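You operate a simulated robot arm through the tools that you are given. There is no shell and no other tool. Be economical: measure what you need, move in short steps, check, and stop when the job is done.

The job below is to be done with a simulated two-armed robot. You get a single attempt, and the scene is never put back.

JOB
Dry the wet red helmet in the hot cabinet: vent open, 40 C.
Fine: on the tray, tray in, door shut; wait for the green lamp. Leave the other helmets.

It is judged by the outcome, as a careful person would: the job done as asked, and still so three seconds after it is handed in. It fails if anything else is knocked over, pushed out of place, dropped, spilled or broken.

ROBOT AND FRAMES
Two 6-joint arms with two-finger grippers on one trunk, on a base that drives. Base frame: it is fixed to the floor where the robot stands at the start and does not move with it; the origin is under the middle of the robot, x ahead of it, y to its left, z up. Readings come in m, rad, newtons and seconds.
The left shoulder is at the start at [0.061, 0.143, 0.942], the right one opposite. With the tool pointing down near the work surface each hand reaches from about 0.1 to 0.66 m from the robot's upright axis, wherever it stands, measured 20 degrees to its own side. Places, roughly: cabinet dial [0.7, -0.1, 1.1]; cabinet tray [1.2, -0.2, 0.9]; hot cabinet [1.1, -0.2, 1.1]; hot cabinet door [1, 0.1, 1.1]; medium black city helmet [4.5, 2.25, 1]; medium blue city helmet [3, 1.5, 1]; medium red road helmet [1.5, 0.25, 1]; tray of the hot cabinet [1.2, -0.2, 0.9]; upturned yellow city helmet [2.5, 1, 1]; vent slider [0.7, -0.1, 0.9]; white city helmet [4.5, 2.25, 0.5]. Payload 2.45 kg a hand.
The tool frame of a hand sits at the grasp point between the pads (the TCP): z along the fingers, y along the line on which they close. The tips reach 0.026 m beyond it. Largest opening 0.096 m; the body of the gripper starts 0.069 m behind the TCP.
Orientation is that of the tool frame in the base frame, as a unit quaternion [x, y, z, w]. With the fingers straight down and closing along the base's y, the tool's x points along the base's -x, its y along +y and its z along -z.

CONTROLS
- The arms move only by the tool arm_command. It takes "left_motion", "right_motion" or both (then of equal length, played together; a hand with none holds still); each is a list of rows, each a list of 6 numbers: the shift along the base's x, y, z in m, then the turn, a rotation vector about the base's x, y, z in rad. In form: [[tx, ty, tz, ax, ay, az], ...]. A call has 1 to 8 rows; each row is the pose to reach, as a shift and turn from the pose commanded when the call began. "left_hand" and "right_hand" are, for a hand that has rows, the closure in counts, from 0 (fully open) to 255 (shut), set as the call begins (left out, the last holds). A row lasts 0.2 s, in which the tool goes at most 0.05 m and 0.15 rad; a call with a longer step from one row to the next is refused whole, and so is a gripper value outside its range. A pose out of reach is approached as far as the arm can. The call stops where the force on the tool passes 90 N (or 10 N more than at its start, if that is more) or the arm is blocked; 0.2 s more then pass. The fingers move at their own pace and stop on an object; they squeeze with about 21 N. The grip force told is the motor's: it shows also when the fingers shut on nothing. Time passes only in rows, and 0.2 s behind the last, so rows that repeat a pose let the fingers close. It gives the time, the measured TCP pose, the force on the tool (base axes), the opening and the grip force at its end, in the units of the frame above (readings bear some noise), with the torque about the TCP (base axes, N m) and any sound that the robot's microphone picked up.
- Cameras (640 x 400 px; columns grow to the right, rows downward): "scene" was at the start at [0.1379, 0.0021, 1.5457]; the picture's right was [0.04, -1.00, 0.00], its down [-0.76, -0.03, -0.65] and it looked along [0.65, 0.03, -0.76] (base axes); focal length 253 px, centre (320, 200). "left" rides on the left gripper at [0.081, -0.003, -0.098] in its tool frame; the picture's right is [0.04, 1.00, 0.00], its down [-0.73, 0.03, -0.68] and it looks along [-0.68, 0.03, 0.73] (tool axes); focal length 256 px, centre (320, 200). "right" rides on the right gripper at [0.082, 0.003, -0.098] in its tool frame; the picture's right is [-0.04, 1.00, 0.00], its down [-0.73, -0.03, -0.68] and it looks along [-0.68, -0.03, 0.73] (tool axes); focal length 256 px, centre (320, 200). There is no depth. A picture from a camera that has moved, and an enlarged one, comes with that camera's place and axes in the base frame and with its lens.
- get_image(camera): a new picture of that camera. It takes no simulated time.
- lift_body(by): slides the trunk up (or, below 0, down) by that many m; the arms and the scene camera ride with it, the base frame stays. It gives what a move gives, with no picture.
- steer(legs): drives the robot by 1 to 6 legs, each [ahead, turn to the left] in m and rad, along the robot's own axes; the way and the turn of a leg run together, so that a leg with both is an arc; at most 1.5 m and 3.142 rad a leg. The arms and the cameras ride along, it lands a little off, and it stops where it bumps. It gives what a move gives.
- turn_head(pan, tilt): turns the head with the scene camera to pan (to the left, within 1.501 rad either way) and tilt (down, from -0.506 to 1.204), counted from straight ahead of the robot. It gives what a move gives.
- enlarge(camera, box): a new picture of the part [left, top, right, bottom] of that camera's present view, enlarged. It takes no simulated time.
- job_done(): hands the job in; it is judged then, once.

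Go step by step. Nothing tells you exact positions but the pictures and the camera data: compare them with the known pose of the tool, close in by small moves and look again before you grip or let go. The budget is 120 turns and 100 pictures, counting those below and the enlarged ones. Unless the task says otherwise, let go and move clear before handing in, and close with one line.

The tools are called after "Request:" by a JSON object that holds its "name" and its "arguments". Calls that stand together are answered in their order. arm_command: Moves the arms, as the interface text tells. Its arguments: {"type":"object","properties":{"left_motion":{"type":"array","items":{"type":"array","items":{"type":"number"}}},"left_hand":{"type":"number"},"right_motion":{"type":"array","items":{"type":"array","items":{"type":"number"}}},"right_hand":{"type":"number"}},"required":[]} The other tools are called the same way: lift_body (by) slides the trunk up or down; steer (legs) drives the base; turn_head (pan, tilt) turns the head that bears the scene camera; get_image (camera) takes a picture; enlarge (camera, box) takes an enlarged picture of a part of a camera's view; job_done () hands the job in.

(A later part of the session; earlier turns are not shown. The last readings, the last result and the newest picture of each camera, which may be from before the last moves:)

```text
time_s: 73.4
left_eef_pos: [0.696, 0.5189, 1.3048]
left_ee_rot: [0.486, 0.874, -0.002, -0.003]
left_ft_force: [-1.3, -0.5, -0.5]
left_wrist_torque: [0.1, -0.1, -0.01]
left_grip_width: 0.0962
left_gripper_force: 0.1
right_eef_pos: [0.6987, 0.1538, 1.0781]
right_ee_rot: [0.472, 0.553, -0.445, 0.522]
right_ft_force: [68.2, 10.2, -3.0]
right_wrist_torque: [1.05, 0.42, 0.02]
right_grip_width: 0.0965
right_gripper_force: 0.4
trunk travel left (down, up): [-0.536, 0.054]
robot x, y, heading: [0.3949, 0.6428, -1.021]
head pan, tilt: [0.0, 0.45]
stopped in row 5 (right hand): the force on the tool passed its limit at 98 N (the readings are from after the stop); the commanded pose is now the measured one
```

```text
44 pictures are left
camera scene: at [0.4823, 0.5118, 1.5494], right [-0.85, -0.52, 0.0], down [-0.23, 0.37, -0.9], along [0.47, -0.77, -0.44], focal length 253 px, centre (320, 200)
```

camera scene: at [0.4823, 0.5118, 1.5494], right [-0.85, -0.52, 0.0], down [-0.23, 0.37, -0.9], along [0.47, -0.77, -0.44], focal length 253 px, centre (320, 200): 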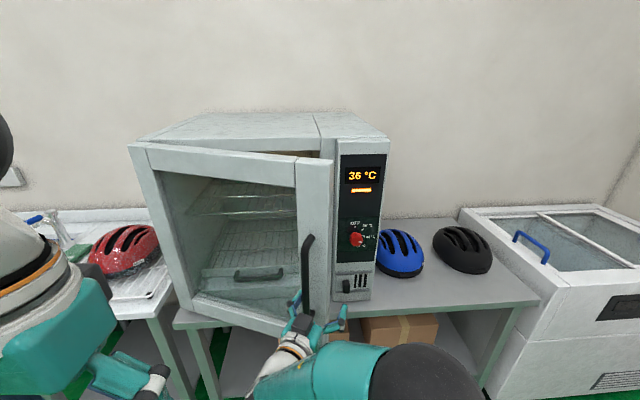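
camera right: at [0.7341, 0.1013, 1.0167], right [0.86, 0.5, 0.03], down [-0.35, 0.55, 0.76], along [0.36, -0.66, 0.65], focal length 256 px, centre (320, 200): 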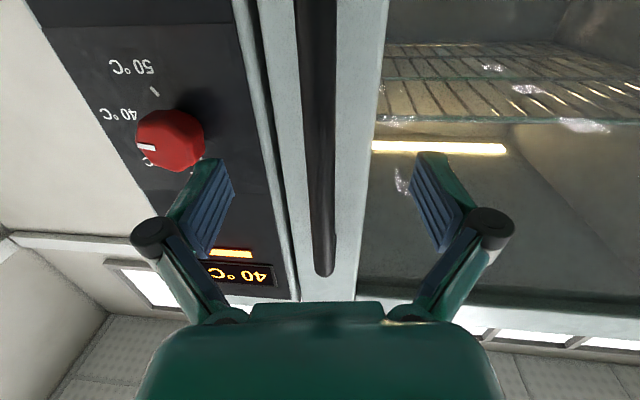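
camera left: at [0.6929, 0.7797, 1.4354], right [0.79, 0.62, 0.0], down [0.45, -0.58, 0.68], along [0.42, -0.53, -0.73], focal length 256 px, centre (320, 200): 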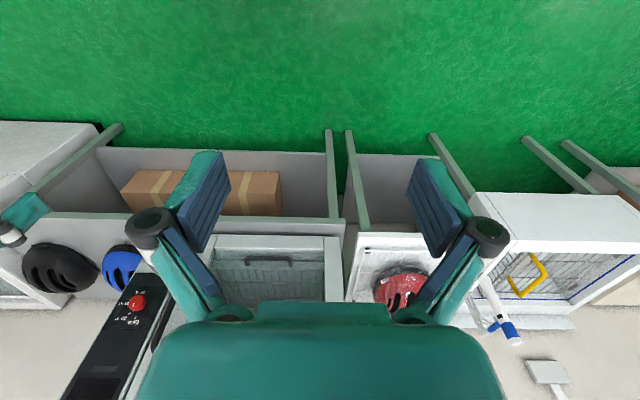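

Force remains although the grip is open; I look down to find what the right arm touches.

Request:
{"name": "turn_head", "arguments": {"pan": -0.1, "tilt": 1.1}}

Request:
{"name": "get_image", "arguments": {"camera": "scene"}}

Request:
{"name": "get_image", "arguments": {"camera": "right"}}

```text
time_s: 74.4
left_eef_pos: [0.6974, 0.5216, 1.3035]
left_ee_rot: [0.487, 0.874, -0.004, -0.001]
left_ft_force: [0.3, -0.1, 0.8]
left_wrist_torque: [-0.01, -0.02, 0.02]
left_grip_width: 0.0961
left_gripper_force: 0.0
right_eef_pos: [0.6981, 0.1569, 1.0792]
right_ee_rot: [0.471, 0.553, -0.448, 0.521]
right_ft_force: [58.7, 7.1, -9.1]
right_wrist_torque: [-0.3, 0.09, 0.01]
right_grip_width: 0.0966
right_gripper_force: 0.4
trunk travel left (down, up): [-0.536, 0.054]
robot x, y, heading: [0.395, 0.6476, -1.021]
head pan, tilt: [-0.099, 1.1]
```

```text
43 pictures are left
camera scene: at [0.4643, 0.5364, 1.498], right [-0.9, -0.44, 0.01], down [-0.39, 0.8, -0.45], along [0.19, -0.41, -0.89], focal length 253 px, centre (320, 200)
```

scene: 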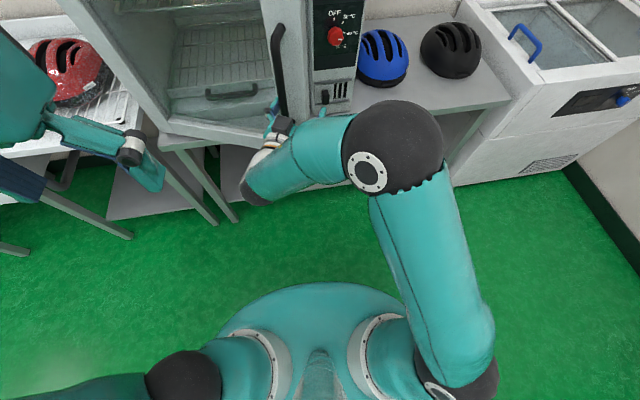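

```text
42 pictures are left
camera right: at [0.685, 0.2596, 1.0017], right [0.99, 0.15, 0.04], down [-0.12, 0.63, 0.77], along [0.09, -0.77, 0.64], focal length 256 px, centre (320, 200)
```

right: 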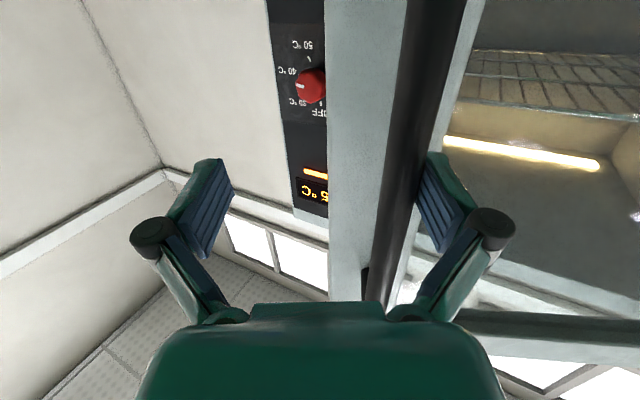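

The bar is pressed on the inside of the left finger. I move the hand left to unload, then back out.

Request:
{"name": "arm_command", "arguments": {"right_motion": [[0.02, 0.005, 0, 0, 0, 0], [0.03, 0.015, 0, 0, 0, 0], [0.03, 0.055, 0, 0, 0, 0], [0.02, 0.095, 0, 0, 0, 0.1], [0.02, 0.11, 0, 0, 0, 0.2]]}}

Request:
{"name": "get_image", "arguments": {"camera": "right"}}

Request:
{"name": "get_image", "arguments": {"camera": "scene"}}

```text
time_s: 75.2
left_eef_pos: [0.6987, 0.5194, 1.3068]
left_ee_rot: [0.486, 0.874, -0.002, -0.004]
left_ft_force: [-0.5, -1.2, 0.8]
left_wrist_torque: [0.09, -0.01, 0.01]
left_grip_width: 0.0958
left_gripper_force: 0.0
right_eef_pos: [0.7007, 0.1426, 1.0965]
right_ee_rot: [0.509, 0.515, -0.457, 0.516]
right_ft_force: [69.5, 10.4, 1.8]
right_wrist_torque: [0.85, 1.04, -0.05]
right_grip_width: 0.0963
right_gripper_force: 0.2
trunk travel left (down, up): [-0.536, 0.054]
robot x, y, heading: [0.3961, 0.6492, -1.017]
head pan, tilt: [-0.099, 1.1]
stopped in row 4 (right hand): the force on the tool passed its limit at 103 N (the readings are from after the stop); the commanded pose is now the measured one
```

```text
41 pictures are left
camera right: at [0.7013, 0.2444, 1.0198], right [0.99, 0.06, 0.1], down [-0.11, 0.63, 0.76], along [-0.01, -0.77, 0.64], focal length 256 px, centre (320, 200)
```

right: 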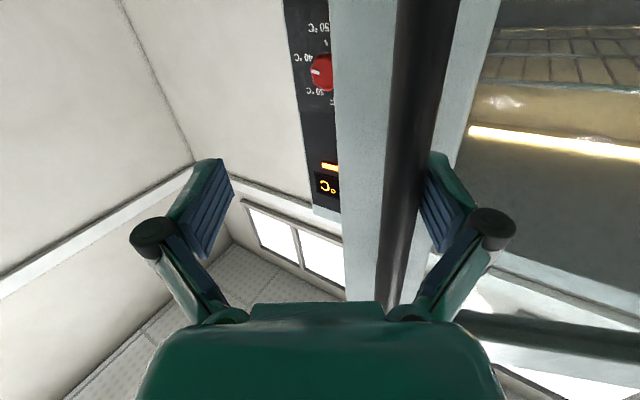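

```text
40 pictures are left
camera scene: at [0.4647, 0.5342, 1.4984], right [-0.9, -0.44, 0.01], down [-0.39, 0.8, -0.45], along [0.19, -0.41, -0.89], focal length 253 px, centre (320, 200)
```

scene: 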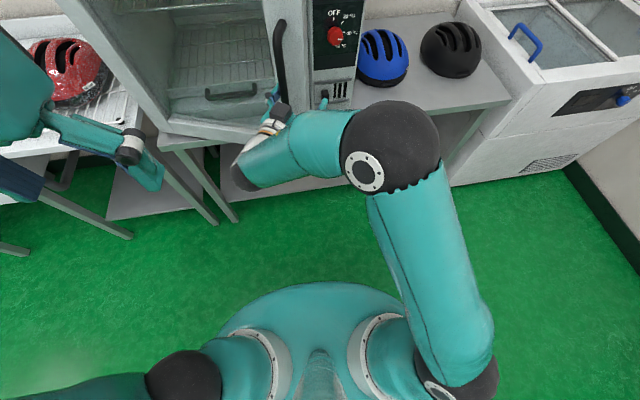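

The arm's own reach limit is dragging it right. I unload it by turning the base left a little, then drive back off the handle.

Request:
{"name": "steer", "arguments": {"legs": [[0, 0.07]]}}

Request:
{"name": "steer", "arguments": {"legs": [[-0.12, 0]]}}

Request:
{"name": "get_image", "arguments": {"camera": "scene"}}

```text
time_s: 76.1
left_eef_pos: [0.6967, 0.543, 1.3053]
left_ee_rot: [0.454, 0.891, -0.004, 0.003]
left_ft_force: [1.0, 1.0, 0.0]
left_wrist_torque: [-0.05, 0.01, -0.01]
left_grip_width: 0.0961
left_gripper_force: 0.0
right_eef_pos: [0.7196, 0.162, 1.0991]
right_ee_rot: [0.502, 0.522, -0.446, 0.527]
right_ft_force: [-0.3, -0.2, 0.2]
right_wrist_torque: [0.0, 0.0, -0.01]
right_grip_width: 0.0959
right_gripper_force: 0.1
trunk travel left (down, up): [-0.536, 0.054]
robot x, y, heading: [0.394, 0.6442, -0.949]
head pan, tilt: [-0.099, 1.1]
```

```text
time_s: 77.3
left_eef_pos: [0.6245, 0.6443, 1.3076]
left_ee_rot: [0.455, 0.891, -0.002, 0.003]
left_ft_force: [0.1, 1.0, 0.8]
left_wrist_torque: [-0.04, -0.02, -0.03]
left_grip_width: 0.0959
left_gripper_force: 0.1
right_eef_pos: [0.6446, 0.2604, 1.1009]
right_ee_rot: [0.503, 0.521, -0.446, 0.526]
right_ft_force: [0.1, 1.3, 1.0]
right_wrist_torque: [0.04, 0.01, 0.02]
right_grip_width: 0.096
right_gripper_force: 0.1
trunk travel left (down, up): [-0.536, 0.054]
robot x, y, heading: [0.3232, 0.7444, -0.949]
head pan, tilt: [-0.099, 1.1]
```

```text
39 pictures are left
camera scene: at [0.3868, 0.6405, 1.4986], right [-0.87, -0.5, 0.0], down [-0.44, 0.77, -0.46], along [0.23, -0.39, -0.89], focal length 253 px, centre (320, 200)
```

scene: 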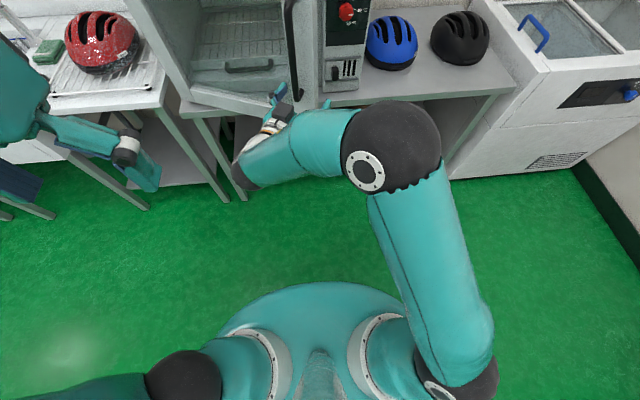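

The hand is free. I return the right tool to pointing down (better reach) before pushing the door from the inside.

Request:
{"name": "arm_command", "arguments": {"right_motion": [[0, 0, 0.01, 0.149, 0.015, 0], [0, 0, 0.02, 0.297, 0.03, 0], [0, 0, 0.03, 0.446, 0.045, 0], [0, 0, 0.04, 0.594, 0.06, 0], [0, 0, 0.05, 0.743, 0.075, 0], [0, 0, 0.06, 0.891, 0.09, 0], [0, 0, 0.07, 1.04, 0.105, 0], [0, 0, 0.08, 1.188, 0.12, 0]], "right_hand": 255}}

Request:
{"name": "arm_command", "arguments": {"right_motion": [[0, 0, 0, 0.149, 0.015, 0.0], [0, 0, 0, 0.297, 0.03, 0.0], [0, 0, 0, 0.33, 0.033, 0.0], [0, 0, 0, 0.33, 0.033, 0.0]]}}

Request:
{"name": "turn_head", "arguments": {"pan": 0.1, "tilt": 0.6}}

Request:
{"name": "get_image", "arguments": {"camera": "scene"}}

```text
time_s: 79.1
left_eef_pos: [0.6273, 0.6401, 1.3077]
left_ee_rot: [0.455, 0.89, -0.002, 0.001]
left_ft_force: [0.2, 0.1, 0.1]
left_wrist_torque: [-0.05, 0.02, 0.01]
left_grip_width: 0.0958
left_gripper_force: 0.0
right_eef_pos: [0.6468, 0.259, 1.1788]
right_ee_rot: [0.684, 0.712, -0.104, 0.121]
right_ft_force: [-0.8, 0.5, 0.7]
right_wrist_torque: [0.01, 0.0, 0.0]
right_grip_width: 0.0
right_gripper_force: 21.3
trunk travel left (down, up): [-0.536, 0.054]
robot x, y, heading: [0.3199, 0.7449, -0.948]
head pan, tilt: [-0.099, 1.1]
```

```text
time_s: 80.1
left_eef_pos: [0.6285, 0.64, 1.3064]
left_ee_rot: [0.454, 0.891, -0.003, -0.001]
left_ft_force: [0.3, -1.2, 1.5]
left_wrist_torque: [0.03, 0.01, -0.02]
left_grip_width: 0.0959
left_gripper_force: 0.0
right_eef_pos: [0.6299, 0.2744, 1.1658]
right_ee_rot: [0.694, 0.72, 0.002, -0.004]
right_ft_force: [0.6, -0.7, -0.3]
right_wrist_torque: [0.04, 0.03, 0.01]
right_grip_width: 0.0
right_gripper_force: 21.1
right hand out of reach, approached as far as the arm can: row 1, 2, 3, 4
trunk travel left (down, up): [-0.536, 0.054]
robot x, y, heading: [0.3213, 0.7424, -0.95]
head pan, tilt: [-0.099, 1.1]
```

```text
time_s: 81.1
left_eef_pos: [0.6267, 0.6411, 1.3077]
left_ee_rot: [0.455, 0.891, -0.002, 0.002]
left_ft_force: [0.4, -0.9, -0.9]
left_wrist_torque: [0.04, -0.04, 0.03]
left_grip_width: 0.0958
left_gripper_force: 0.1
right_eef_pos: [0.6289, 0.2766, 1.1668]
right_ee_rot: [0.694, 0.72, 0.001, -0.003]
right_ft_force: [-0.4, -0.7, -0.1]
right_wrist_torque: [-0.01, 0.02, 0.0]
right_grip_width: 0.0
right_gripper_force: 21.3
trunk travel left (down, up): [-0.536, 0.054]
robot x, y, heading: [0.3198, 0.7447, -0.953]
head pan, tilt: [0.099, 0.6]
```

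```text
38 pictures are left
camera scene: at [0.4153, 0.6263, 1.5369], right [-0.75, -0.66, 0.0], down [-0.37, 0.43, -0.82], along [0.54, -0.62, -0.57], focal length 253 px, centre (320, 200)
```

scene: 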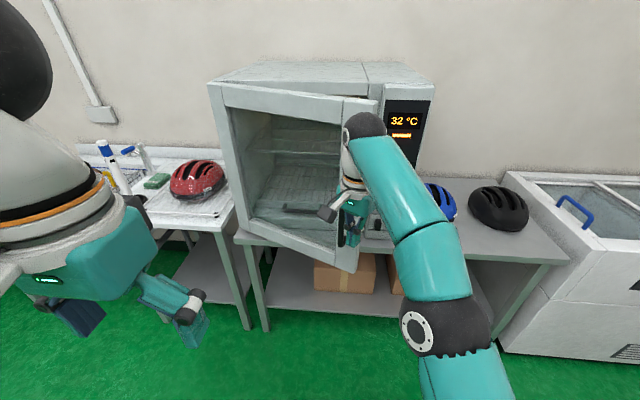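

Door is about 20° open with its free edge near l-offset of the dial. I move the left hand out to my left side, away from the sweep, and the right hand to the right of the door edge.

Request:
{"name": "arm_command", "arguments": {"left_motion": [[0.0135, 0.046, 0, 0, 0, 0], [0.027, 0.092, 0, 0, 0, 0], [0.0405, 0.138, 0, 0, 0, 0], [0.054, 0.184, 0, 0, 0, 0], [0.0675, 0.23, 0, 0, 0, 0], [0.081, 0.276, 0, 0, 0, 0], [0.0945, 0.322, 0, 0, 0, 0], [0.108, 0.368, 0, 0, 0, 0]], "right_motion": [[-0.0155, -0.0105, 0.005, 0, 0, 0], [-0.031, -0.021, 0.01, 0, 0, 0], [-0.0465, -0.0315, 0.015, 0, 0, 0], [-0.062, -0.042, 0.02, 0, 0, 0], [-0.0775, -0.0525, 0.025, 0, 0, 0], [-0.093, -0.063, 0.03, 0, 0, 0], [-0.1085, -0.0735, 0.035, 0, 0, 0], [-0.124, -0.084, 0.035, 0, 0, 0]]}}

Request:
{"name": "get_image", "arguments": {"camera": "scene"}}

```text
time_s: 82.9
left_eef_pos: [0.7368, 1.0095, 1.306]
left_ee_rot: [0.466, 0.885, -0.006, 0.007]
left_ft_force: [-4.2, 5.3, 1.0]
left_wrist_torque: [-0.42, -0.46, 0.07]
left_grip_width: 0.096
left_gripper_force: 0.2
left hand out of reach, approached as far as the arm can: row 1, 2, 3, 4, 5
right_eef_pos: [0.5062, 0.1931, 1.2028]
right_ee_rot: [0.695, 0.719, 0.001, -0.002]
right_ft_force: [0.7, -0.7, -0.6]
right_wrist_torque: [0.01, 0.05, -0.02]
right_grip_width: 0.0002
right_gripper_force: 21.0
trunk travel left (down, up): [-0.536, 0.054]
robot x, y, heading: [0.3216, 0.7426, -0.949]
head pan, tilt: [0.099, 0.6]
```

```text
37 pictures are left
camera scene: at [0.4159, 0.6283, 1.5371], right [-0.75, -0.66, 0.0], down [-0.37, 0.42, -0.83], along [0.54, -0.62, -0.56], focal length 253 px, centre (320, 200)
```

scene: 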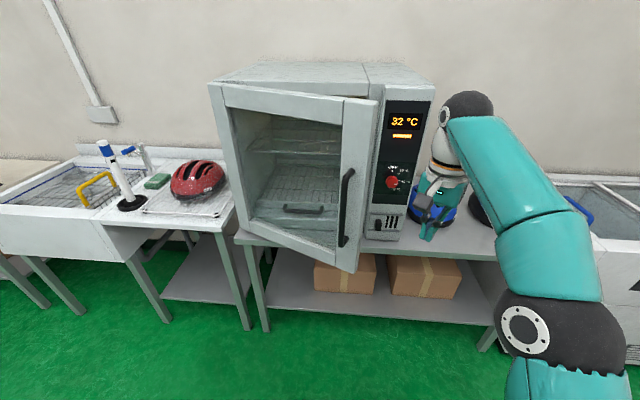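

All clear. Drive forward so that the closed fingers enter the gap beside the door edge, above the dial.

Request:
{"name": "steer", "arguments": {"legs": [[0.28, 0]]}}

Request:
{"name": "get_image", "arguments": {"camera": "scene"}}

```text
time_s: 84.8
left_eef_pos: [0.8964, 0.7799, 1.3071]
left_ee_rot: [0.458, 0.889, -0.003, 0.002]
left_ft_force: [0.4, -0.1, 0.3]
left_wrist_torque: [0.05, 0.03, 0.03]
left_grip_width: 0.0961
left_gripper_force: 0.0
right_eef_pos: [0.6633, -0.0357, 1.2025]
right_ee_rot: [0.697, 0.718, 0.002, -0.003]
right_ft_force: [0.0, -1.1, 0.2]
right_wrist_torque: [0.01, 0.01, -0.03]
right_grip_width: 0.0
right_gripper_force: 20.7
trunk travel left (down, up): [-0.536, 0.054]
robot x, y, heading: [0.4791, 0.5173, -0.959]
head pan, tilt: [0.099, 0.6]
```

```text
36 pictures are left
camera scene: at [0.5757, 0.3993, 1.5368], right [-0.76, -0.65, 0.0], down [-0.37, 0.43, -0.82], along [0.54, -0.62, -0.57], focal length 253 px, centre (320, 200)
```

scene: 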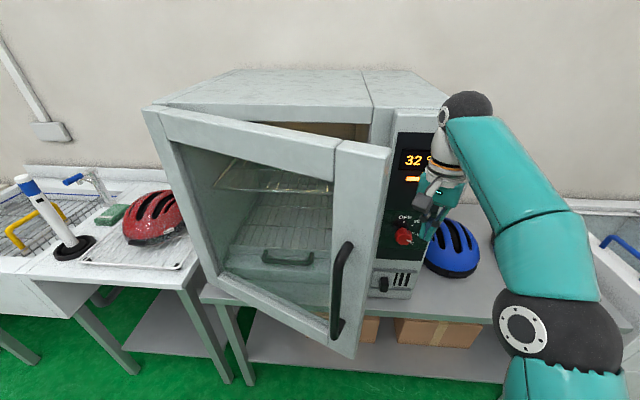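

Fingers are in the gap above the dial. I sweep left and outward following the door's inner face.

Request:
{"name": "arm_command", "arguments": {"right_motion": [[0.0414, 0.0281, 0, 0, 0, 0], [0.0815, 0.0555, 0, 0, 0, 0], [0.1215, 0.083, 0, 0, 0, 0], [0.1445, 0.122, 0, 0, 0, 0], [0.1446, 0.1645, 0, 0, 0, 0], [0.1464, 0.2117, 0, 0, 0, 0], [0.1494, 0.2572, 0, 0, 0, 0], [0.1541, 0.3002, 0, 0, 0, 0]]}}

Request:
{"name": "get_image", "arguments": {"camera": "scene"}}

```text
time_s: 85.3
left_eef_pos: [0.8955, 0.7834, 1.3052]
left_ee_rot: [0.458, 0.889, -0.006, 0.001]
left_ft_force: [2.5, 1.1, -1.6]
left_wrist_torque: [-0.12, 0.24, 0.02]
left_grip_width: 0.096
left_gripper_force: 0.1
right_eef_pos: [0.6982, -0.0072, 1.2042]
right_ee_rot: [0.69, 0.723, -0.005, -0.007]
right_ft_force: [-43.9, -13.1, -4.2]
right_wrist_torque: [1.05, -4.74, 4.54]
right_grip_width: 0.0
right_gripper_force: 21.6
right hand out of reach, approached as far as the arm can: row 2
trunk travel left (down, up): [-0.536, 0.054]
robot x, y, heading: [0.4808, 0.5158, -0.963]
head pan, tilt: [0.099, 0.6]
stopped in row 2 (right hand): the force on the tool passed its limit at 98 N (the readings are from after the stop); the commanded pose is now the measured one
```

```text
35 pictures are left
camera scene: at [0.5735, 0.4001, 1.537], right [-0.76, -0.65, 0.0], down [-0.37, 0.43, -0.82], along [0.54, -0.62, -0.57], focal length 253 px, centre (320, 200)
```

scene: 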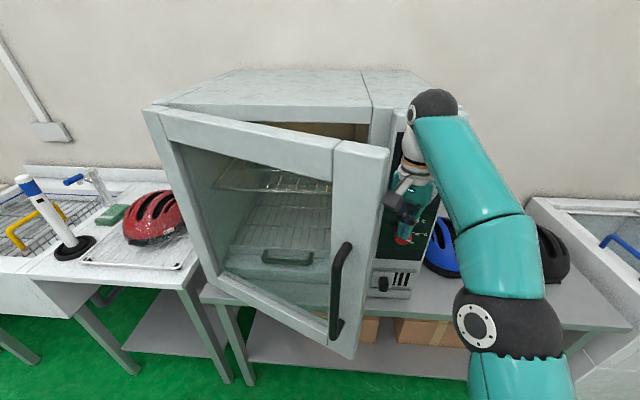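

The hand's camera housing hit the door edge. I back off to the right and turn the hand about vertical so the camera faces right, leaving only the fingers on the door side.

Request:
{"name": "arm_command", "arguments": {"right_motion": [[-0.04, -0.027, 0, 0, 0, 0], [-0.05, -0.034, 0, 0, 0, 0.14], [-0.05, -0.034, 0, 0, 0, 0.28], [-0.05, -0.034, 0, 0, 0, 0.42], [-0.05, -0.034, 0, 0, 0, 0.56], [-0.05, -0.034, 0, 0, 0, 0.7], [-0.05, -0.034, 0, 0, 0, 0.84], [-0.05, -0.034, 0, 0, 0, 0.98]]}}

Request:
{"name": "arm_command", "arguments": {"right_motion": [[0, 0, 0, 0, 0, 0.14], [0, 0, 0, 0, 0, 0.28], [0, 0, 0, 0, 0, 0.42], [0, 0, 0, 0, 0, 0.56], [0, 0, 0, 0, 0, 0.7], [0, 0, 0, 0, 0, 0.84], [0, 0, 0, 0, 0, 0.98], [0, 0, 0, 0, 0, 0.98]]}}

Request:
{"name": "get_image", "arguments": {"camera": "scene"}}

```text
time_s: 87.1
left_eef_pos: [0.8952, 0.7831, 1.3074]
left_ee_rot: [0.458, 0.889, -0.004, 0.002]
left_ft_force: [0.6, -0.3, 1.7]
left_wrist_torque: [-0.01, 0.0, 0.01]
left_grip_width: 0.096
left_gripper_force: 0.0
right_eef_pos: [0.6546, -0.0369, 1.2024]
right_ee_rot: [0.271, 0.963, -0.005, -0.003]
right_ft_force: [-0.6, 0.9, -0.3]
right_wrist_torque: [-0.02, 0.01, 0.02]
right_grip_width: 0.0001
right_gripper_force: 21.3
trunk travel left (down, up): [-0.536, 0.054]
robot x, y, heading: [0.4794, 0.5181, -0.959]
head pan, tilt: [0.099, 0.6]
```

```text
time_s: 88.9
left_eef_pos: [0.896, 0.7819, 1.3079]
left_ee_rot: [0.458, 0.889, -0.005, 0.001]
left_ft_force: [-1.1, 0.7, 0.1]
left_wrist_torque: [0.04, -0.03, 0.0]
left_grip_width: 0.0958
left_gripper_force: 0.1
right_eef_pos: [0.6538, -0.0398, 1.2036]
right_ee_rot: [-0.214, 0.977, -0.006, -0.001]
right_ft_force: [-0.2, 0.2, -0.2]
right_wrist_torque: [0.01, -0.01, -0.03]
right_grip_width: 0.0002
right_gripper_force: 21.6
trunk travel left (down, up): [-0.536, 0.054]
robot x, y, heading: [0.4803, 0.5208, -0.955]
head pan, tilt: [0.099, 0.6]
```

```text
34 pictures are left
camera scene: at [0.5748, 0.4006, 1.537], right [-0.76, -0.65, 0.0], down [-0.37, 0.43, -0.82], along [0.54, -0.62, -0.57], focal length 253 px, centre (320, 200)
```

scene: 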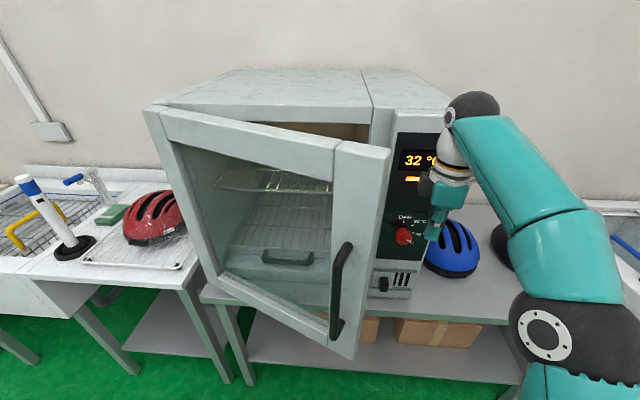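

Now the fingers lead. Sweep again, starting slightly deeper.

Request:
{"name": "arm_command", "arguments": {"right_motion": [[0.0443, 0.0058, 0, 0, 0, 0], [0.084, 0.0328, 0, 0, 0, 0], [0.1188, 0.0564, 0, 0, 0, 0], [0.1366, 0.0926, 0, 0, 0, 0], [0.1405, 0.1314, 0, 0, 0, 0], [0.1387, 0.1786, 0, 0, 0, 0], [0.1411, 0.225, 0, 0, 0, 0], [0.1449, 0.2674, 0, 0, 0, 0]]}}

Request:
{"name": "get_image", "arguments": {"camera": "scene"}}

```text
time_s: 90.7
left_eef_pos: [0.8956, 0.7831, 1.3059]
left_ee_rot: [0.458, 0.889, -0.005, 0.002]
left_ft_force: [0.0, -0.2, -0.1]
left_wrist_torque: [0.03, -0.03, 0.01]
left_grip_width: 0.0957
left_gripper_force: 0.1
right_eef_pos: [0.7945, 0.2128, 1.197]
right_ee_rot: [-0.197, 0.98, 0.0, -0.004]
right_ft_force: [-0.2, -0.1, 0.0]
right_wrist_torque: [-0.01, 0.0, 0.01]
right_grip_width: 0.0
right_gripper_force: 20.8
right hand out of reach, approached as far as the arm can: row 1, 2, 3, 4
trunk travel left (down, up): [-0.536, 0.054]
robot x, y, heading: [0.4804, 0.5159, -0.959]
head pan, tilt: [0.099, 0.6]
```

```text
33 pictures are left
camera scene: at [0.5745, 0.4007, 1.5362], right [-0.76, -0.65, 0.0], down [-0.37, 0.43, -0.83], along [0.54, -0.63, -0.57], focal length 253 px, centre (320, 200)
```

scene: 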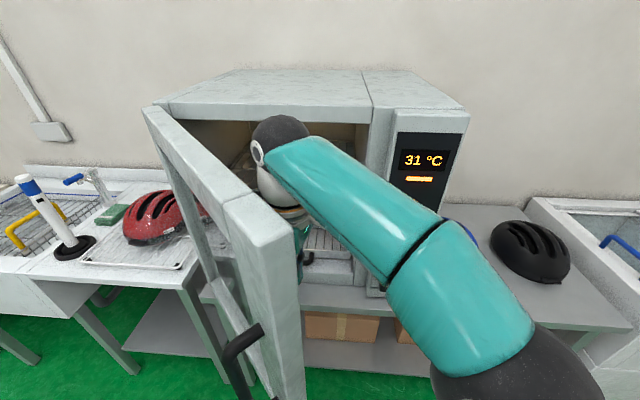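

The door is around 50° open. Continue the sweep.

Request:
{"name": "arm_command", "arguments": {"right_motion": [[0.0077, 0.0475, 0, 0, 0, 0], [0.0267, 0.0906, 0, 0, 0, 0], [0.0494, 0.1338, 0, 0, 0, 0], [0.0674, 0.1714, 0, 0, 0, 0], [0.0902, 0.2073, 0, 0, 0, 0], [0.1154, 0.2414, 0, 0, 0, 0], [0.1369, 0.2668, 0, 0, 0, 0], [0.1369, 0.2668, 0, 0, 0, 0]]}}

Request:
{"name": "get_image", "arguments": {"camera": "scene"}}

```text
time_s: 91.3
left_eef_pos: [0.896, 0.7825, 1.3082]
left_ee_rot: [0.458, 0.889, -0.004, 0.001]
left_ft_force: [-0.6, 0.0, -0.1]
left_wrist_torque: [-0.02, 0.02, 0.03]
left_grip_width: 0.0959
left_gripper_force: 0.0
right_eef_pos: [0.7974, 0.2178, 1.2152]
right_ee_rot: [-0.12, 0.992, 0.016, 0.02]
right_ft_force: [0.2, 0.9, -0.2]
right_wrist_torque: [0.0, 0.0, 0.02]
right_grip_width: 0.0
right_gripper_force: 21.1
trunk travel left (down, up): [-0.536, 0.054]
robot x, y, heading: [0.4817, 0.5189, -0.958]
head pan, tilt: [0.099, 0.6]
stopped in row 3 (right hand): the arm was blocked; the commanded pose is now the measured one
```

```text
32 pictures are left
camera scene: at [0.5742, 0.4004, 1.5375], right [-0.76, -0.65, 0.0], down [-0.37, 0.43, -0.82], along [0.54, -0.62, -0.57], focal length 253 px, centre (320, 200)
```

scene: 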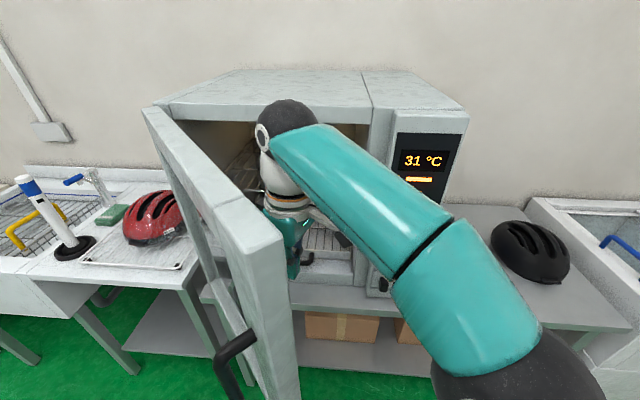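

The arm is at its fold limit; door ~60°. I turn the base left so the arm carries the door further.

Request:
{"name": "steer", "arguments": {"legs": [[0, 0.35], [0, 0.3]]}}

Request:
{"name": "turn_head", "arguments": {"pan": -0.5, "tilt": 0.6}}

Request:
{"name": "get_image", "arguments": {"camera": "scene"}}

```text
time_s: 94.0
left_eef_pos: [0.6495, 0.9783, 1.307]
left_ee_rot: [0.15, 0.989, -0.004, 0.004]
left_ft_force: [-0.4, -0.4, 0.3]
left_wrist_torque: [-0.04, -0.01, 0.0]
left_grip_width: 0.0958
left_gripper_force: 0.0
right_eef_pos: [0.914, 0.4532, 1.229]
right_ee_rot: [-0.418, 0.907, 0.026, 0.031]
right_ft_force: [0.0, 0.3, 0.0]
right_wrist_torque: [-0.02, -0.01, 0.02]
right_grip_width: 0.0001
right_gripper_force: 20.8
trunk travel left (down, up): [-0.536, 0.054]
robot x, y, heading: [0.4761, 0.5027, -0.306]
head pan, tilt: [0.099, 0.6]
```

```text
time_s: 95.0
left_eef_pos: [0.6492, 0.9801, 1.3079]
left_ee_rot: [0.149, 0.989, -0.004, 0.004]
left_ft_force: [0.7, 0.5, -0.3]
left_wrist_torque: [0.04, 0.01, 0.0]
left_grip_width: 0.0958
left_gripper_force: 0.0
right_eef_pos: [0.917, 0.4506, 1.2262]
right_ee_rot: [-0.415, 0.909, 0.025, 0.028]
right_ft_force: [-1.0, -1.3, 0.2]
right_wrist_torque: [0.04, -0.02, -0.03]
right_grip_width: 0.0
right_gripper_force: 20.6
trunk travel left (down, up): [-0.536, 0.054]
robot x, y, heading: [0.4765, 0.5016, -0.305]
head pan, tilt: [-0.499, 0.6]
```

```text
31 pictures are left
camera scene: at [0.5951, 0.4201, 1.5362], right [-0.72, -0.69, 0.0], down [-0.39, 0.41, -0.83], along [0.57, -0.59, -0.57], focal length 253 px, centre (320, 200)
```

scene: 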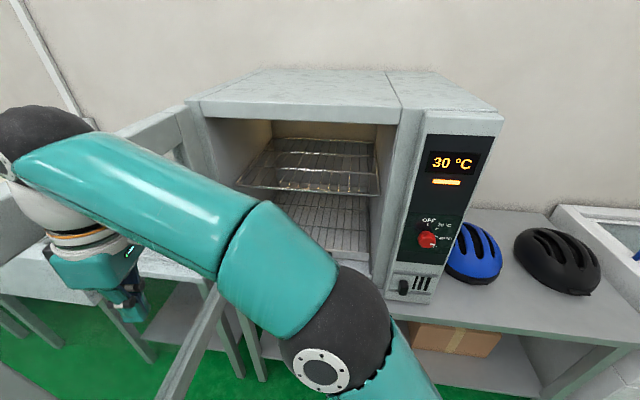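

The door is wide open and the hand is free of it. Next is the tray handle, under the front of the upper shelf: I turn back to face the cabinet and pitch the hand 45° forward with the fingers closing across the bar.

Request:
{"name": "steer", "arguments": {"legs": [[0, -0.33], [0, -0.33]]}}

Request:
{"name": "arm_command", "arguments": {"right_motion": [[0, 0, 0, 0, 0, 0.12], [0, 0, 0, 0, 0, 0.24], [0, 0, 0, 0, 0, 0.36], [0, 0, 0, 0, 0, 0.36]], "right_hand": 0}}

Request:
{"name": "arm_command", "arguments": {"right_motion": [[0, 0, -0.02, -0.122, -0.083, 0], [0, 0, -0.04, -0.244, -0.166, 0], [0, 0, -0.06, -0.366, -0.248, 0], [0, 0, -0.09, -0.488, -0.331, 0], [0, 0, -0.12, -0.61, -0.414, 0], [0, 0, -0.15, -0.65, -0.441, 0], [0, 0, -0.15, -0.65, -0.441, 0]]}}

Request:
{"name": "get_image", "arguments": {"camera": "scene"}}

```text
time_s: 97.7
left_eef_pos: [0.9062, 0.7704, 1.3084]
left_ee_rot: [0.462, 0.887, -0.005, 0.002]
left_ft_force: [0.7, 0.0, -0.3]
left_wrist_torque: [0.0, -0.01, -0.02]
left_grip_width: 0.0959
left_gripper_force: 0.0
right_eef_pos: [0.7921, 0.1948, 1.2296]
right_ee_rot: [-0.101, 0.994, 0.013, 0.037]
right_ft_force: [-0.4, 0.3, 0.7]
right_wrist_torque: [-0.01, 0.02, 0.01]
right_grip_width: 0.0005
right_gripper_force: 20.5
trunk travel left (down, up): [-0.536, 0.054]
robot x, y, heading: [0.4886, 0.5134, -0.962]
head pan, tilt: [-0.499, 0.6]
```

```text
time_s: 98.7
left_eef_pos: [0.9048, 0.7715, 1.3081]
left_ee_rot: [0.463, 0.886, -0.004, 0.002]
left_ft_force: [-1.0, -0.7, -0.1]
left_wrist_torque: [0.0, 0.0, 0.03]
left_grip_width: 0.0959
left_gripper_force: 0.2
right_eef_pos: [0.7906, 0.1944, 1.2303]
right_ee_rot: [-0.278, 0.96, 0.02, 0.034]
right_ft_force: [-0.3, -0.1, -0.2]
right_wrist_torque: [-0.04, -0.04, -0.02]
right_grip_width: 0.0961
right_gripper_force: 0.0
trunk travel left (down, up): [-0.536, 0.054]
robot x, y, heading: [0.4895, 0.5093, -0.965]
head pan, tilt: [-0.499, 0.6]
```

```text
time_s: 100.3
left_eef_pos: [0.9045, 0.7716, 1.3079]
left_ee_rot: [0.463, 0.887, -0.005, 0.001]
left_ft_force: [-0.5, 0.3, 0.2]
left_wrist_torque: [0.04, 0.01, 0.01]
left_grip_width: 0.096
left_gripper_force: 0.0
right_eef_pos: [0.7915, 0.1965, 1.0797]
right_ee_rot: [-0.271, 0.886, -0.344, 0.15]
right_ft_force: [-0.8, 0.4, -0.2]
right_wrist_torque: [-0.01, 0.01, 0.04]
right_grip_width: 0.0961
right_gripper_force: 0.0
trunk travel left (down, up): [-0.536, 0.054]
robot x, y, heading: [0.4905, 0.5105, -0.959]
head pan, tilt: [-0.499, 0.6]
```

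```text
30 pictures are left
camera scene: at [0.5341, 0.3746, 1.5371], right [-0.99, -0.11, 0.0], down [-0.06, 0.56, -0.83], along [0.09, -0.82, -0.56], focal length 253 px, centre (320, 200)
```

scene: 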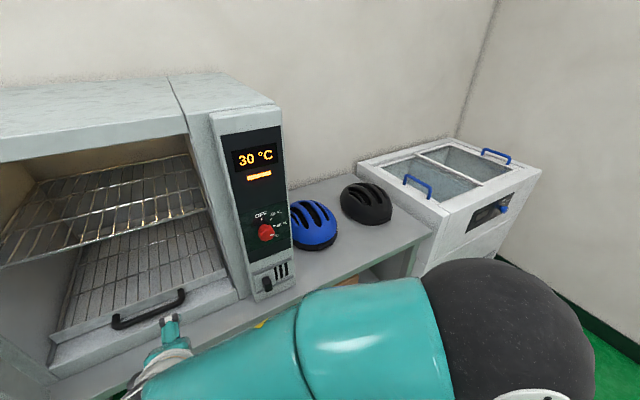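

Handle confirmed at (1.05, 0.012, 0.888). I drive forward 0.14 m, then bring the hand to the pre-grasp point.

Request:
{"name": "steer", "arguments": {"legs": [[0.14, 0]]}}

Request:
{"name": "turn_head", "arguments": {"pan": 0.15, "tilt": 0.8}}

Request:
{"name": "arm_command", "arguments": {"right_motion": [[0.02, 0.014, -0.03, 0, 0, 0], [0.04, 0.028, -0.06, 0, 0, 0], [0.06, 0.042, -0.09, 0, 0, 0], [0.075, 0.05, -0.12, 0, 0, 0], [0.1, 0.035, -0.135, 0, 0, 0], [0.123, 0.004, -0.135, 0, 0, 0], [0.14, -0.025, -0.135, 0, 0, 0], [0.14, -0.025, -0.135, 0, 0, 0]]}}

Request:
{"name": "get_image", "arguments": {"camera": "scene"}}

Request:
{"name": "get_image", "arguments": {"camera": "right"}}

```text
time_s: 101.7
left_eef_pos: [0.9879, 0.6548, 1.3094]
left_ee_rot: [0.462, 0.887, -0.005, 0.0]
left_ft_force: [1.1, -0.7, 0.4]
left_wrist_torque: [0.07, 0.05, -0.01]
left_grip_width: 0.0959
left_gripper_force: 0.1
right_eef_pos: [0.8745, 0.0776, 1.0797]
right_ee_rot: [-0.271, 0.886, -0.344, 0.149]
right_ft_force: [1.0, -0.3, -0.2]
right_wrist_torque: [0.03, 0.05, 0.02]
right_grip_width: 0.0961
right_gripper_force: 0.1
trunk travel left (down, up): [-0.536, 0.054]
robot x, y, heading: [0.5707, 0.3949, -0.965]
head pan, tilt: [-0.499, 0.6]
```

```text
time_s: 102.7
left_eef_pos: [0.9857, 0.6565, 1.3079]
left_ee_rot: [0.463, 0.886, -0.004, 0.002]
left_ft_force: [0.7, -0.3, -0.2]
left_wrist_torque: [0.0, -0.01, -0.01]
left_grip_width: 0.0958
left_gripper_force: 0.0
right_eef_pos: [0.8739, 0.079, 1.0813]
right_ee_rot: [-0.271, 0.886, -0.345, 0.149]
right_ft_force: [0.4, -0.3, 0.3]
right_wrist_torque: [0.01, -0.03, -0.02]
right_grip_width: 0.0961
right_gripper_force: 0.1
trunk travel left (down, up): [-0.536, 0.054]
robot x, y, heading: [0.5673, 0.3974, -0.964]
head pan, tilt: [0.15, 0.799]
```

```text
time_s: 103.7
left_eef_pos: [0.9863, 0.6562, 1.3083]
left_ee_rot: [0.462, 0.887, -0.004, 0.001]
left_ft_force: [0.4, -0.6, 0.0]
left_wrist_torque: [-0.03, 0.0, -0.01]
left_grip_width: 0.0959
left_gripper_force: 0.0
right_eef_pos: [0.9447, 0.0976, 1.063]
right_ee_rot: [-0.208, 0.878, -0.367, 0.225]
right_ft_force: [-0.1, -0.2, 0.3]
right_wrist_torque: [0.03, 0.02, 0.0]
right_grip_width: 0.0962
right_gripper_force: 0.2
trunk travel left (down, up): [-0.536, 0.054]
robot x, y, heading: [0.5716, 0.3992, -0.963]
head pan, tilt: [0.15, 0.799]
stopped in row 4 (right hand): the arm was blocked; the commanded pose is now the measured one
```

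```text
29 pictures are left
camera scene: at [0.6608, 0.2876, 1.5203], right [-0.73, -0.69, 0.0], down [-0.49, 0.52, -0.7], along [0.48, -0.51, -0.72], focal length 253 px, centre (320, 200)
```

scene: 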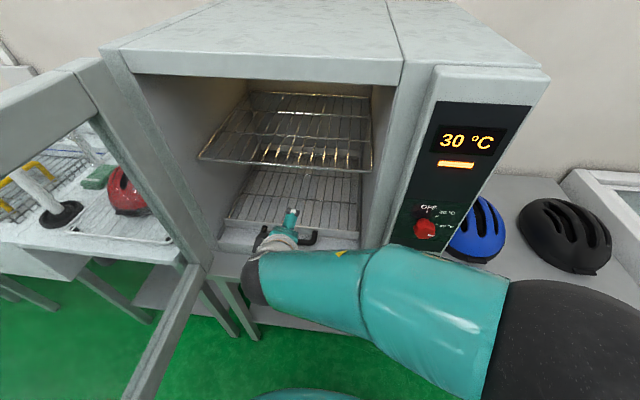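

```text
28 pictures are left
camera right: at [0.824, 0.1108, 1.1019], right [-0.17, 0.67, -0.73], down [0.23, 0.74, 0.63], along [0.96, -0.06, -0.28], focal length 256 px, centre (320, 200)
```

right: 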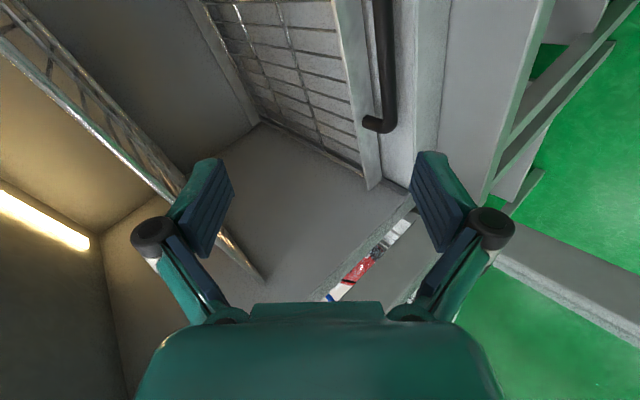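

The right arm is at a fold limit this close. I back up a little and turn left so the handle lies straight ahead of the right shoulder.

Request:
{"name": "steer", "arguments": {"legs": [[-0.1, 0], [0, 0.33]]}}

Request:
{"name": "arm_command", "arguments": {"right_motion": [[-0.005, -0.035, -0.01, 0, 0, -0.1], [-0.01, -0.07, -0.02, 0, 0, -0.2], [-0.015, -0.1, -0.04, 0, 0, -0.28], [-0.015, -0.13, -0.07, 0, 0, -0.28], [-0.01, -0.165, -0.09, 0, 0, -0.28], [0, -0.2, -0.1, 0, 0, -0.28], [0.01, -0.23, -0.118, 0, 0, -0.28], [0.02, -0.255, -0.118, 0, 0, -0.28]]}}

Request:
{"name": "turn_head", "arguments": {"pan": -0.15, "tilt": 0.8}}

Request:
{"name": "get_image", "arguments": {"camera": "scene"}}

```text
time_s: 106.0
left_eef_pos: [0.8199, 0.86, 1.3088]
left_ee_rot: [0.309, 0.951, -0.004, 0.003]
left_ft_force: [-0.3, -0.6, 1.2]
left_wrist_torque: [-0.02, -0.01, 0.01]
left_grip_width: 0.0961
left_gripper_force: 0.1
right_eef_pos: [0.9647, 0.3154, 1.0694]
right_ee_rot: [-0.343, 0.833, -0.325, 0.287]
right_ft_force: [0.6, -0.7, -0.4]
right_wrist_torque: [0.01, 0.0, 0.0]
right_grip_width: 0.0961
right_gripper_force: 0.0
trunk travel left (down, up): [-0.536, 0.054]
robot x, y, heading: [0.51, 0.4739, -0.63]
head pan, tilt: [0.15, 0.799]
```

```text
time_s: 107.8
left_eef_pos: [0.8211, 0.8594, 1.31]
left_ee_rot: [0.31, 0.951, -0.004, 0.002]
left_ft_force: [-0.4, 0.4, -0.2]
left_wrist_torque: [0.02, 0.02, -0.01]
left_grip_width: 0.096
left_gripper_force: 0.0
right_eef_pos: [0.9867, 0.0604, 0.9512]
right_ee_rot: [-0.224, 0.873, -0.361, 0.239]
right_ft_force: [0.6, 0.3, 0.2]
right_wrist_torque: [0.0, 0.03, -0.03]
right_grip_width: 0.096
right_gripper_force: 0.1
trunk travel left (down, up): [-0.536, 0.054]
robot x, y, heading: [0.512, 0.4778, -0.63]
head pan, tilt: [0.15, 0.799]
```

```text
time_s: 108.6
left_eef_pos: [0.8213, 0.8598, 1.3118]
left_ee_rot: [0.31, 0.951, -0.005, 0.002]
left_ft_force: [-0.4, -1.2, -0.4]
left_wrist_torque: [0.02, -0.01, 0.0]
left_grip_width: 0.096
left_gripper_force: 0.0
right_eef_pos: [0.9865, 0.062, 0.9514]
right_ee_rot: [-0.224, 0.873, -0.362, 0.239]
right_ft_force: [0.1, -0.3, -0.2]
right_wrist_torque: [0.01, -0.01, 0.01]
right_grip_width: 0.096
right_gripper_force: 0.0
trunk travel left (down, up): [-0.536, 0.054]
robot x, y, heading: [0.5087, 0.4756, -0.632]
head pan, tilt: [-0.15, 0.799]
```

```text
27 pictures are left
camera scene: at [0.6152, 0.3815, 1.5201], right [-0.71, -0.71, 0.0], down [-0.51, 0.51, -0.7], along [0.49, -0.49, -0.72], focal length 253 px, centre (320, 200)
```

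scene: 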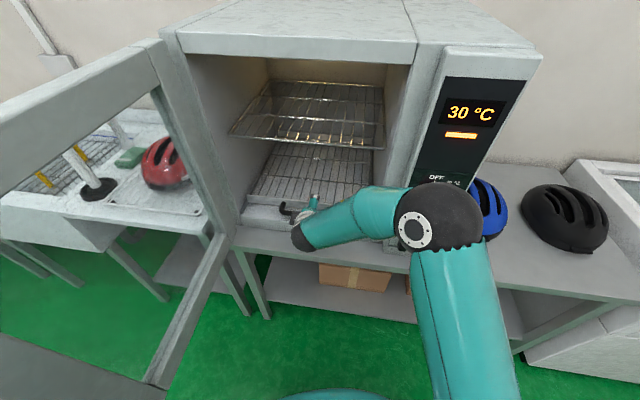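

The hand is lined up with its axis straight at the handle, 0.10 m away. Advance 0.088 m and close.

Request:
{"name": "arm_command", "arguments": {"right_motion": [[0.0185, -0.0145, -0.0185, 0, 0, 0], [0.037, -0.029, -0.037, 0, 0, 0], [0.054, -0.0425, -0.054, 0, 0, 0], [0.054, -0.0425, -0.054, 0, 0, 0]]}}

Request:
{"name": "get_image", "arguments": {"camera": "right"}}

```text
time_s: 109.6
left_eef_pos: [0.8161, 0.8635, 1.3104]
left_ee_rot: [0.31, 0.951, -0.005, 0.005]
left_ft_force: [-0.7, 0.4, -0.4]
left_wrist_torque: [0.01, -0.03, 0.02]
left_grip_width: 0.0961
left_gripper_force: 0.0
right_eef_pos: [1.0339, 0.0232, 0.8969]
right_ee_rot: [-0.227, 0.873, -0.36, 0.238]
right_ft_force: [-28.9, 24.6, 4.3]
right_wrist_torque: [0.94, 1.26, 0.35]
right_grip_width: 0.0975
right_gripper_force: 0.3
trunk travel left (down, up): [-0.536, 0.054]
robot x, y, heading: [0.5074, 0.4717, -0.633]
head pan, tilt: [-0.15, 0.799]
```

```text
26 pictures are left
camera right: at [0.9127, 0.0307, 0.9363], right [-0.19, 0.66, -0.73], down [0.19, 0.75, 0.63], along [0.96, -0.01, -0.27], focal length 256 px, centre (320, 200)
```

right: 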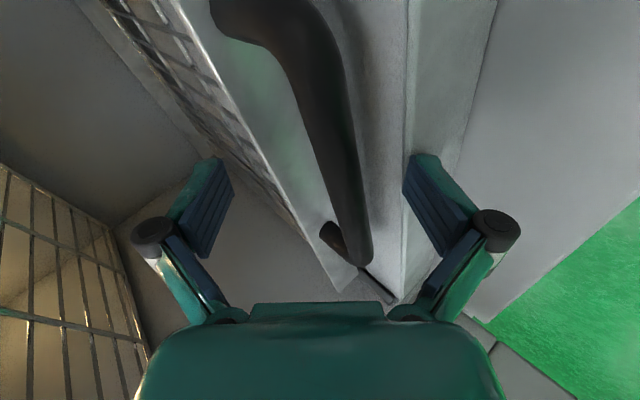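

The bar is between the fingers but the lower tip touches the sill. Retreat 12 mm and close.

Request:
{"name": "arm_command", "arguments": {"right_motion": [[-0.007, 0.007, 0.006, 0, 0, 0], [-0.01, 0.012, 0.004, 0, 0, 0]]}}

Request:
{"name": "arm_command", "arguments": {"right_motion": [[0, 0, 0, 0, 0, 0], [0, 0, 0, 0, 0, 0], [0, 0, 0, 0, 0, 0], [0, 0, 0, 0, 0, 0], [0, 0, 0, 0, 0, 0]], "right_hand": 255}}

Request:
{"name": "get_image", "arguments": {"camera": "right"}}

```text
time_s: 110.2
left_eef_pos: [0.8198, 0.8612, 1.3089]
left_ee_rot: [0.309, 0.951, -0.004, 0.002]
left_ft_force: [-0.2, -0.7, -0.4]
left_wrist_torque: [-0.04, -0.02, -0.01]
left_grip_width: 0.0962
left_gripper_force: 0.0
right_eef_pos: [1.0291, 0.0292, 0.9036]
right_ee_rot: [-0.223, 0.872, -0.364, 0.239]
right_ft_force: [-0.2, 0.0, 0.0]
right_wrist_torque: [0.01, 0.02, -0.01]
right_grip_width: 0.0961
right_gripper_force: 0.0
trunk travel left (down, up): [-0.536, 0.054]
robot x, y, heading: [0.5124, 0.4765, -0.634]
head pan, tilt: [-0.15, 0.799]
```

```text
time_s: 111.4
left_eef_pos: [0.8183, 0.8648, 1.3087]
left_ee_rot: [0.31, 0.951, -0.005, 0.004]
left_ft_force: [0.1, -0.2, 1.1]
left_wrist_torque: [0.02, 0.03, -0.01]
left_grip_width: 0.0959
left_gripper_force: 0.1
right_eef_pos: [1.0259, 0.0351, 0.8996]
right_ee_rot: [-0.228, 0.874, -0.357, 0.238]
right_ft_force: [-22.5, 30.7, -5.8]
right_wrist_torque: [1.13, 0.99, 0.11]
right_grip_width: 0.0696
right_gripper_force: 20.8
trunk travel left (down, up): [-0.536, 0.054]
robot x, y, heading: [0.5099, 0.4729, -0.632]
head pan, tilt: [-0.15, 0.799]
```

```text
25 pictures are left
camera right: at [0.9038, 0.0424, 0.9381], right [-0.2, 0.66, -0.72], down [0.19, 0.75, 0.64], along [0.96, -0.01, -0.27], focal length 256 px, centre (320, 200)
```

right: 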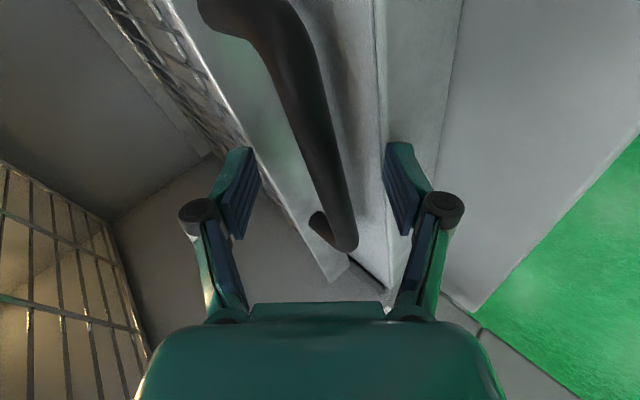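

The upper finger is hooked behind the tray's front wall with the bar between, which is good enough to pull. Draw the tray straight out.

Request:
{"name": "arm_command", "arguments": {"right_motion": [[-0.02, 0.03, 0.002, 0, 0, 0], [-0.045, 0.066, 0.002, 0, 0, 0], [-0.07, 0.103, 0.002, 0, 0, 0], [-0.095, 0.14, 0.002, 0, 0, 0], [-0.12, 0.177, 0.002, 0, 0, 0], [-0.12, 0.177, 0.002, 0, 0, 0]]}}

Request:
{"name": "get_image", "arguments": {"camera": "scene"}}

```text
time_s: 112.8
left_eef_pos: [0.8167, 0.8579, 1.312]
left_ee_rot: [0.31, 0.951, -0.004, 0.005]
left_ft_force: [-0.1, 0.3, 0.6]
left_wrist_torque: [-0.03, -0.02, 0.01]
left_grip_width: 0.0962
left_gripper_force: 0.0
right_eef_pos: [0.9021, 0.2013, 0.9053]
right_ee_rot: [-0.219, 0.873, -0.365, 0.239]
right_ft_force: [-32.8, -25.1, 18.0]
right_wrist_torque: [-1.01, 0.84, 0.26]
right_grip_width: 0.0224
right_gripper_force: 45.3
trunk travel left (down, up): [-0.536, 0.054]
robot x, y, heading: [0.5073, 0.477, -0.634]
head pan, tilt: [-0.15, 0.799]
```

```text
24 pictures are left
camera scene: at [0.609, 0.3794, 1.5206], right [-0.71, -0.71, 0.0], down [-0.5, 0.51, -0.7], along [0.5, -0.49, -0.72], focal length 253 px, centre (320, 200)
```

scene: 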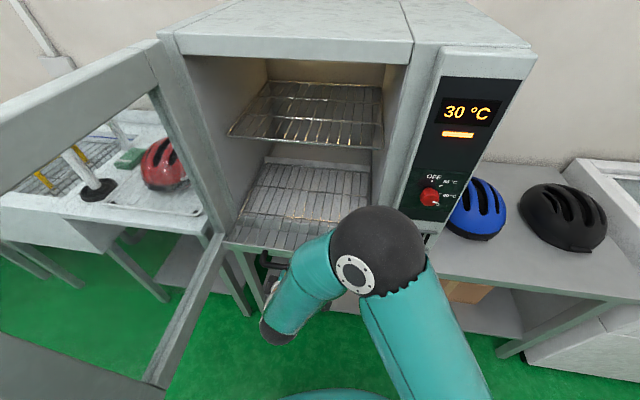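

The tray is out about 0.21 m with the bar now gripped. I pull a bit further, watching the force.

Request:
{"name": "arm_command", "arguments": {"right_motion": [[-0.022, 0.033, 0, 0, 0, 0], [-0.045, 0.066, 0, 0, 0, 0], [-0.062, 0.091, 0, 0, 0, 0]]}}

Request:
{"name": "get_image", "arguments": {"camera": "scene"}}

```text
time_s: 113.4
left_eef_pos: [0.824, 0.8592, 1.3096]
left_ee_rot: [0.309, 0.951, -0.004, 0.002]
left_ft_force: [1.1, -0.9, 0.0]
left_wrist_torque: [0.07, 0.04, -0.01]
left_grip_width: 0.0956
left_gripper_force: 0.1
right_eef_pos: [0.8679, 0.1926, 0.8922]
right_ee_rot: [-0.145, 0.896, -0.364, 0.21]
right_ft_force: [20.4, 11.8, 16.3]
right_wrist_torque: [-0.06, 0.3, 1.99]
right_grip_width: 0.0253
right_gripper_force: 45.3
trunk travel left (down, up): [-0.536, 0.054]
robot x, y, heading: [0.5102, 0.475, -0.637]
head pan, tilt: [-0.15, 0.799]
stopped in row 3 (right hand): the arm was blocked; the commanded pose is now the measured one
```

```text
23 pictures are left
camera scene: at [0.6181, 0.3806, 1.5193], right [-0.71, -0.71, 0.0], down [-0.51, 0.51, -0.7], along [0.49, -0.49, -0.72], focal length 253 px, centre (320, 200)
```

scene: 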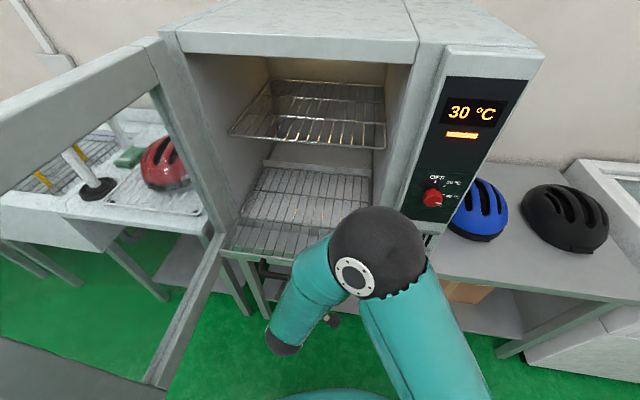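

The arm is at its limit, so I pull the last 6 cm with the base, then release and back away.

Request:
{"name": "steer", "arguments": {"legs": [[-0.06, 0]]}}

Request:
{"name": "arm_command", "arguments": {"right_motion": [[0, 0, 0, 0, 0, 0], [0, 0, 0, 0, 0, 0], [0, 0, 0, 0, 0, 0]], "right_hand": 0}}

Request:
{"name": "get_image", "arguments": {"camera": "right"}}

```text
time_s: 114.4
left_eef_pos: [0.7799, 0.9003, 1.3057]
left_ee_rot: [0.311, 0.951, -0.007, 0.001]
left_ft_force: [0.1, -0.2, 0.8]
left_wrist_torque: [0.0, 0.01, 0.01]
left_grip_width: 0.096
left_gripper_force: 0.1
right_eef_pos: [0.8238, 0.2346, 0.8932]
right_ee_rot: [-0.15, 0.895, -0.362, 0.212]
right_ft_force: [55.5, 43.1, -8.1]
right_wrist_torque: [-1.1, 0.94, 1.09]
right_grip_width: 0.026
right_gripper_force: 44.8
trunk travel left (down, up): [-0.536, 0.054]
robot x, y, heading: [0.4625, 0.5077, -0.634]
head pan, tilt: [-0.15, 0.799]
```

```text
time_s: 115.2
left_eef_pos: [0.7739, 0.8953, 1.3102]
left_ee_rot: [0.31, 0.951, -0.005, 0.003]
left_ft_force: [0.9, 0.0, -0.1]
left_wrist_torque: [0.01, 0.0, 0.02]
left_grip_width: 0.0961
left_gripper_force: 0.1
right_eef_pos: [0.8207, 0.2308, 0.8939]
right_ee_rot: [-0.147, 0.896, -0.361, 0.214]
right_ft_force: [0.4, 0.1, -0.4]
right_wrist_torque: [-0.04, -0.03, -0.02]
right_grip_width: 0.0959
right_gripper_force: 0.1
trunk travel left (down, up): [-0.536, 0.054]
robot x, y, heading: [0.4601, 0.5082, -0.635]
head pan, tilt: [-0.15, 0.799]
```

```text
22 pictures are left
camera right: at [0.7015, 0.2577, 0.9325], right [-0.07, 0.71, -0.7], down [0.31, 0.68, 0.66], along [0.95, -0.16, -0.27], focal length 256 px, centre (320, 200)
```

right: 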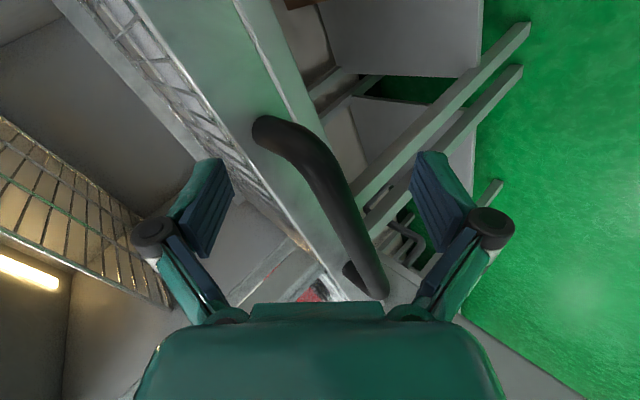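

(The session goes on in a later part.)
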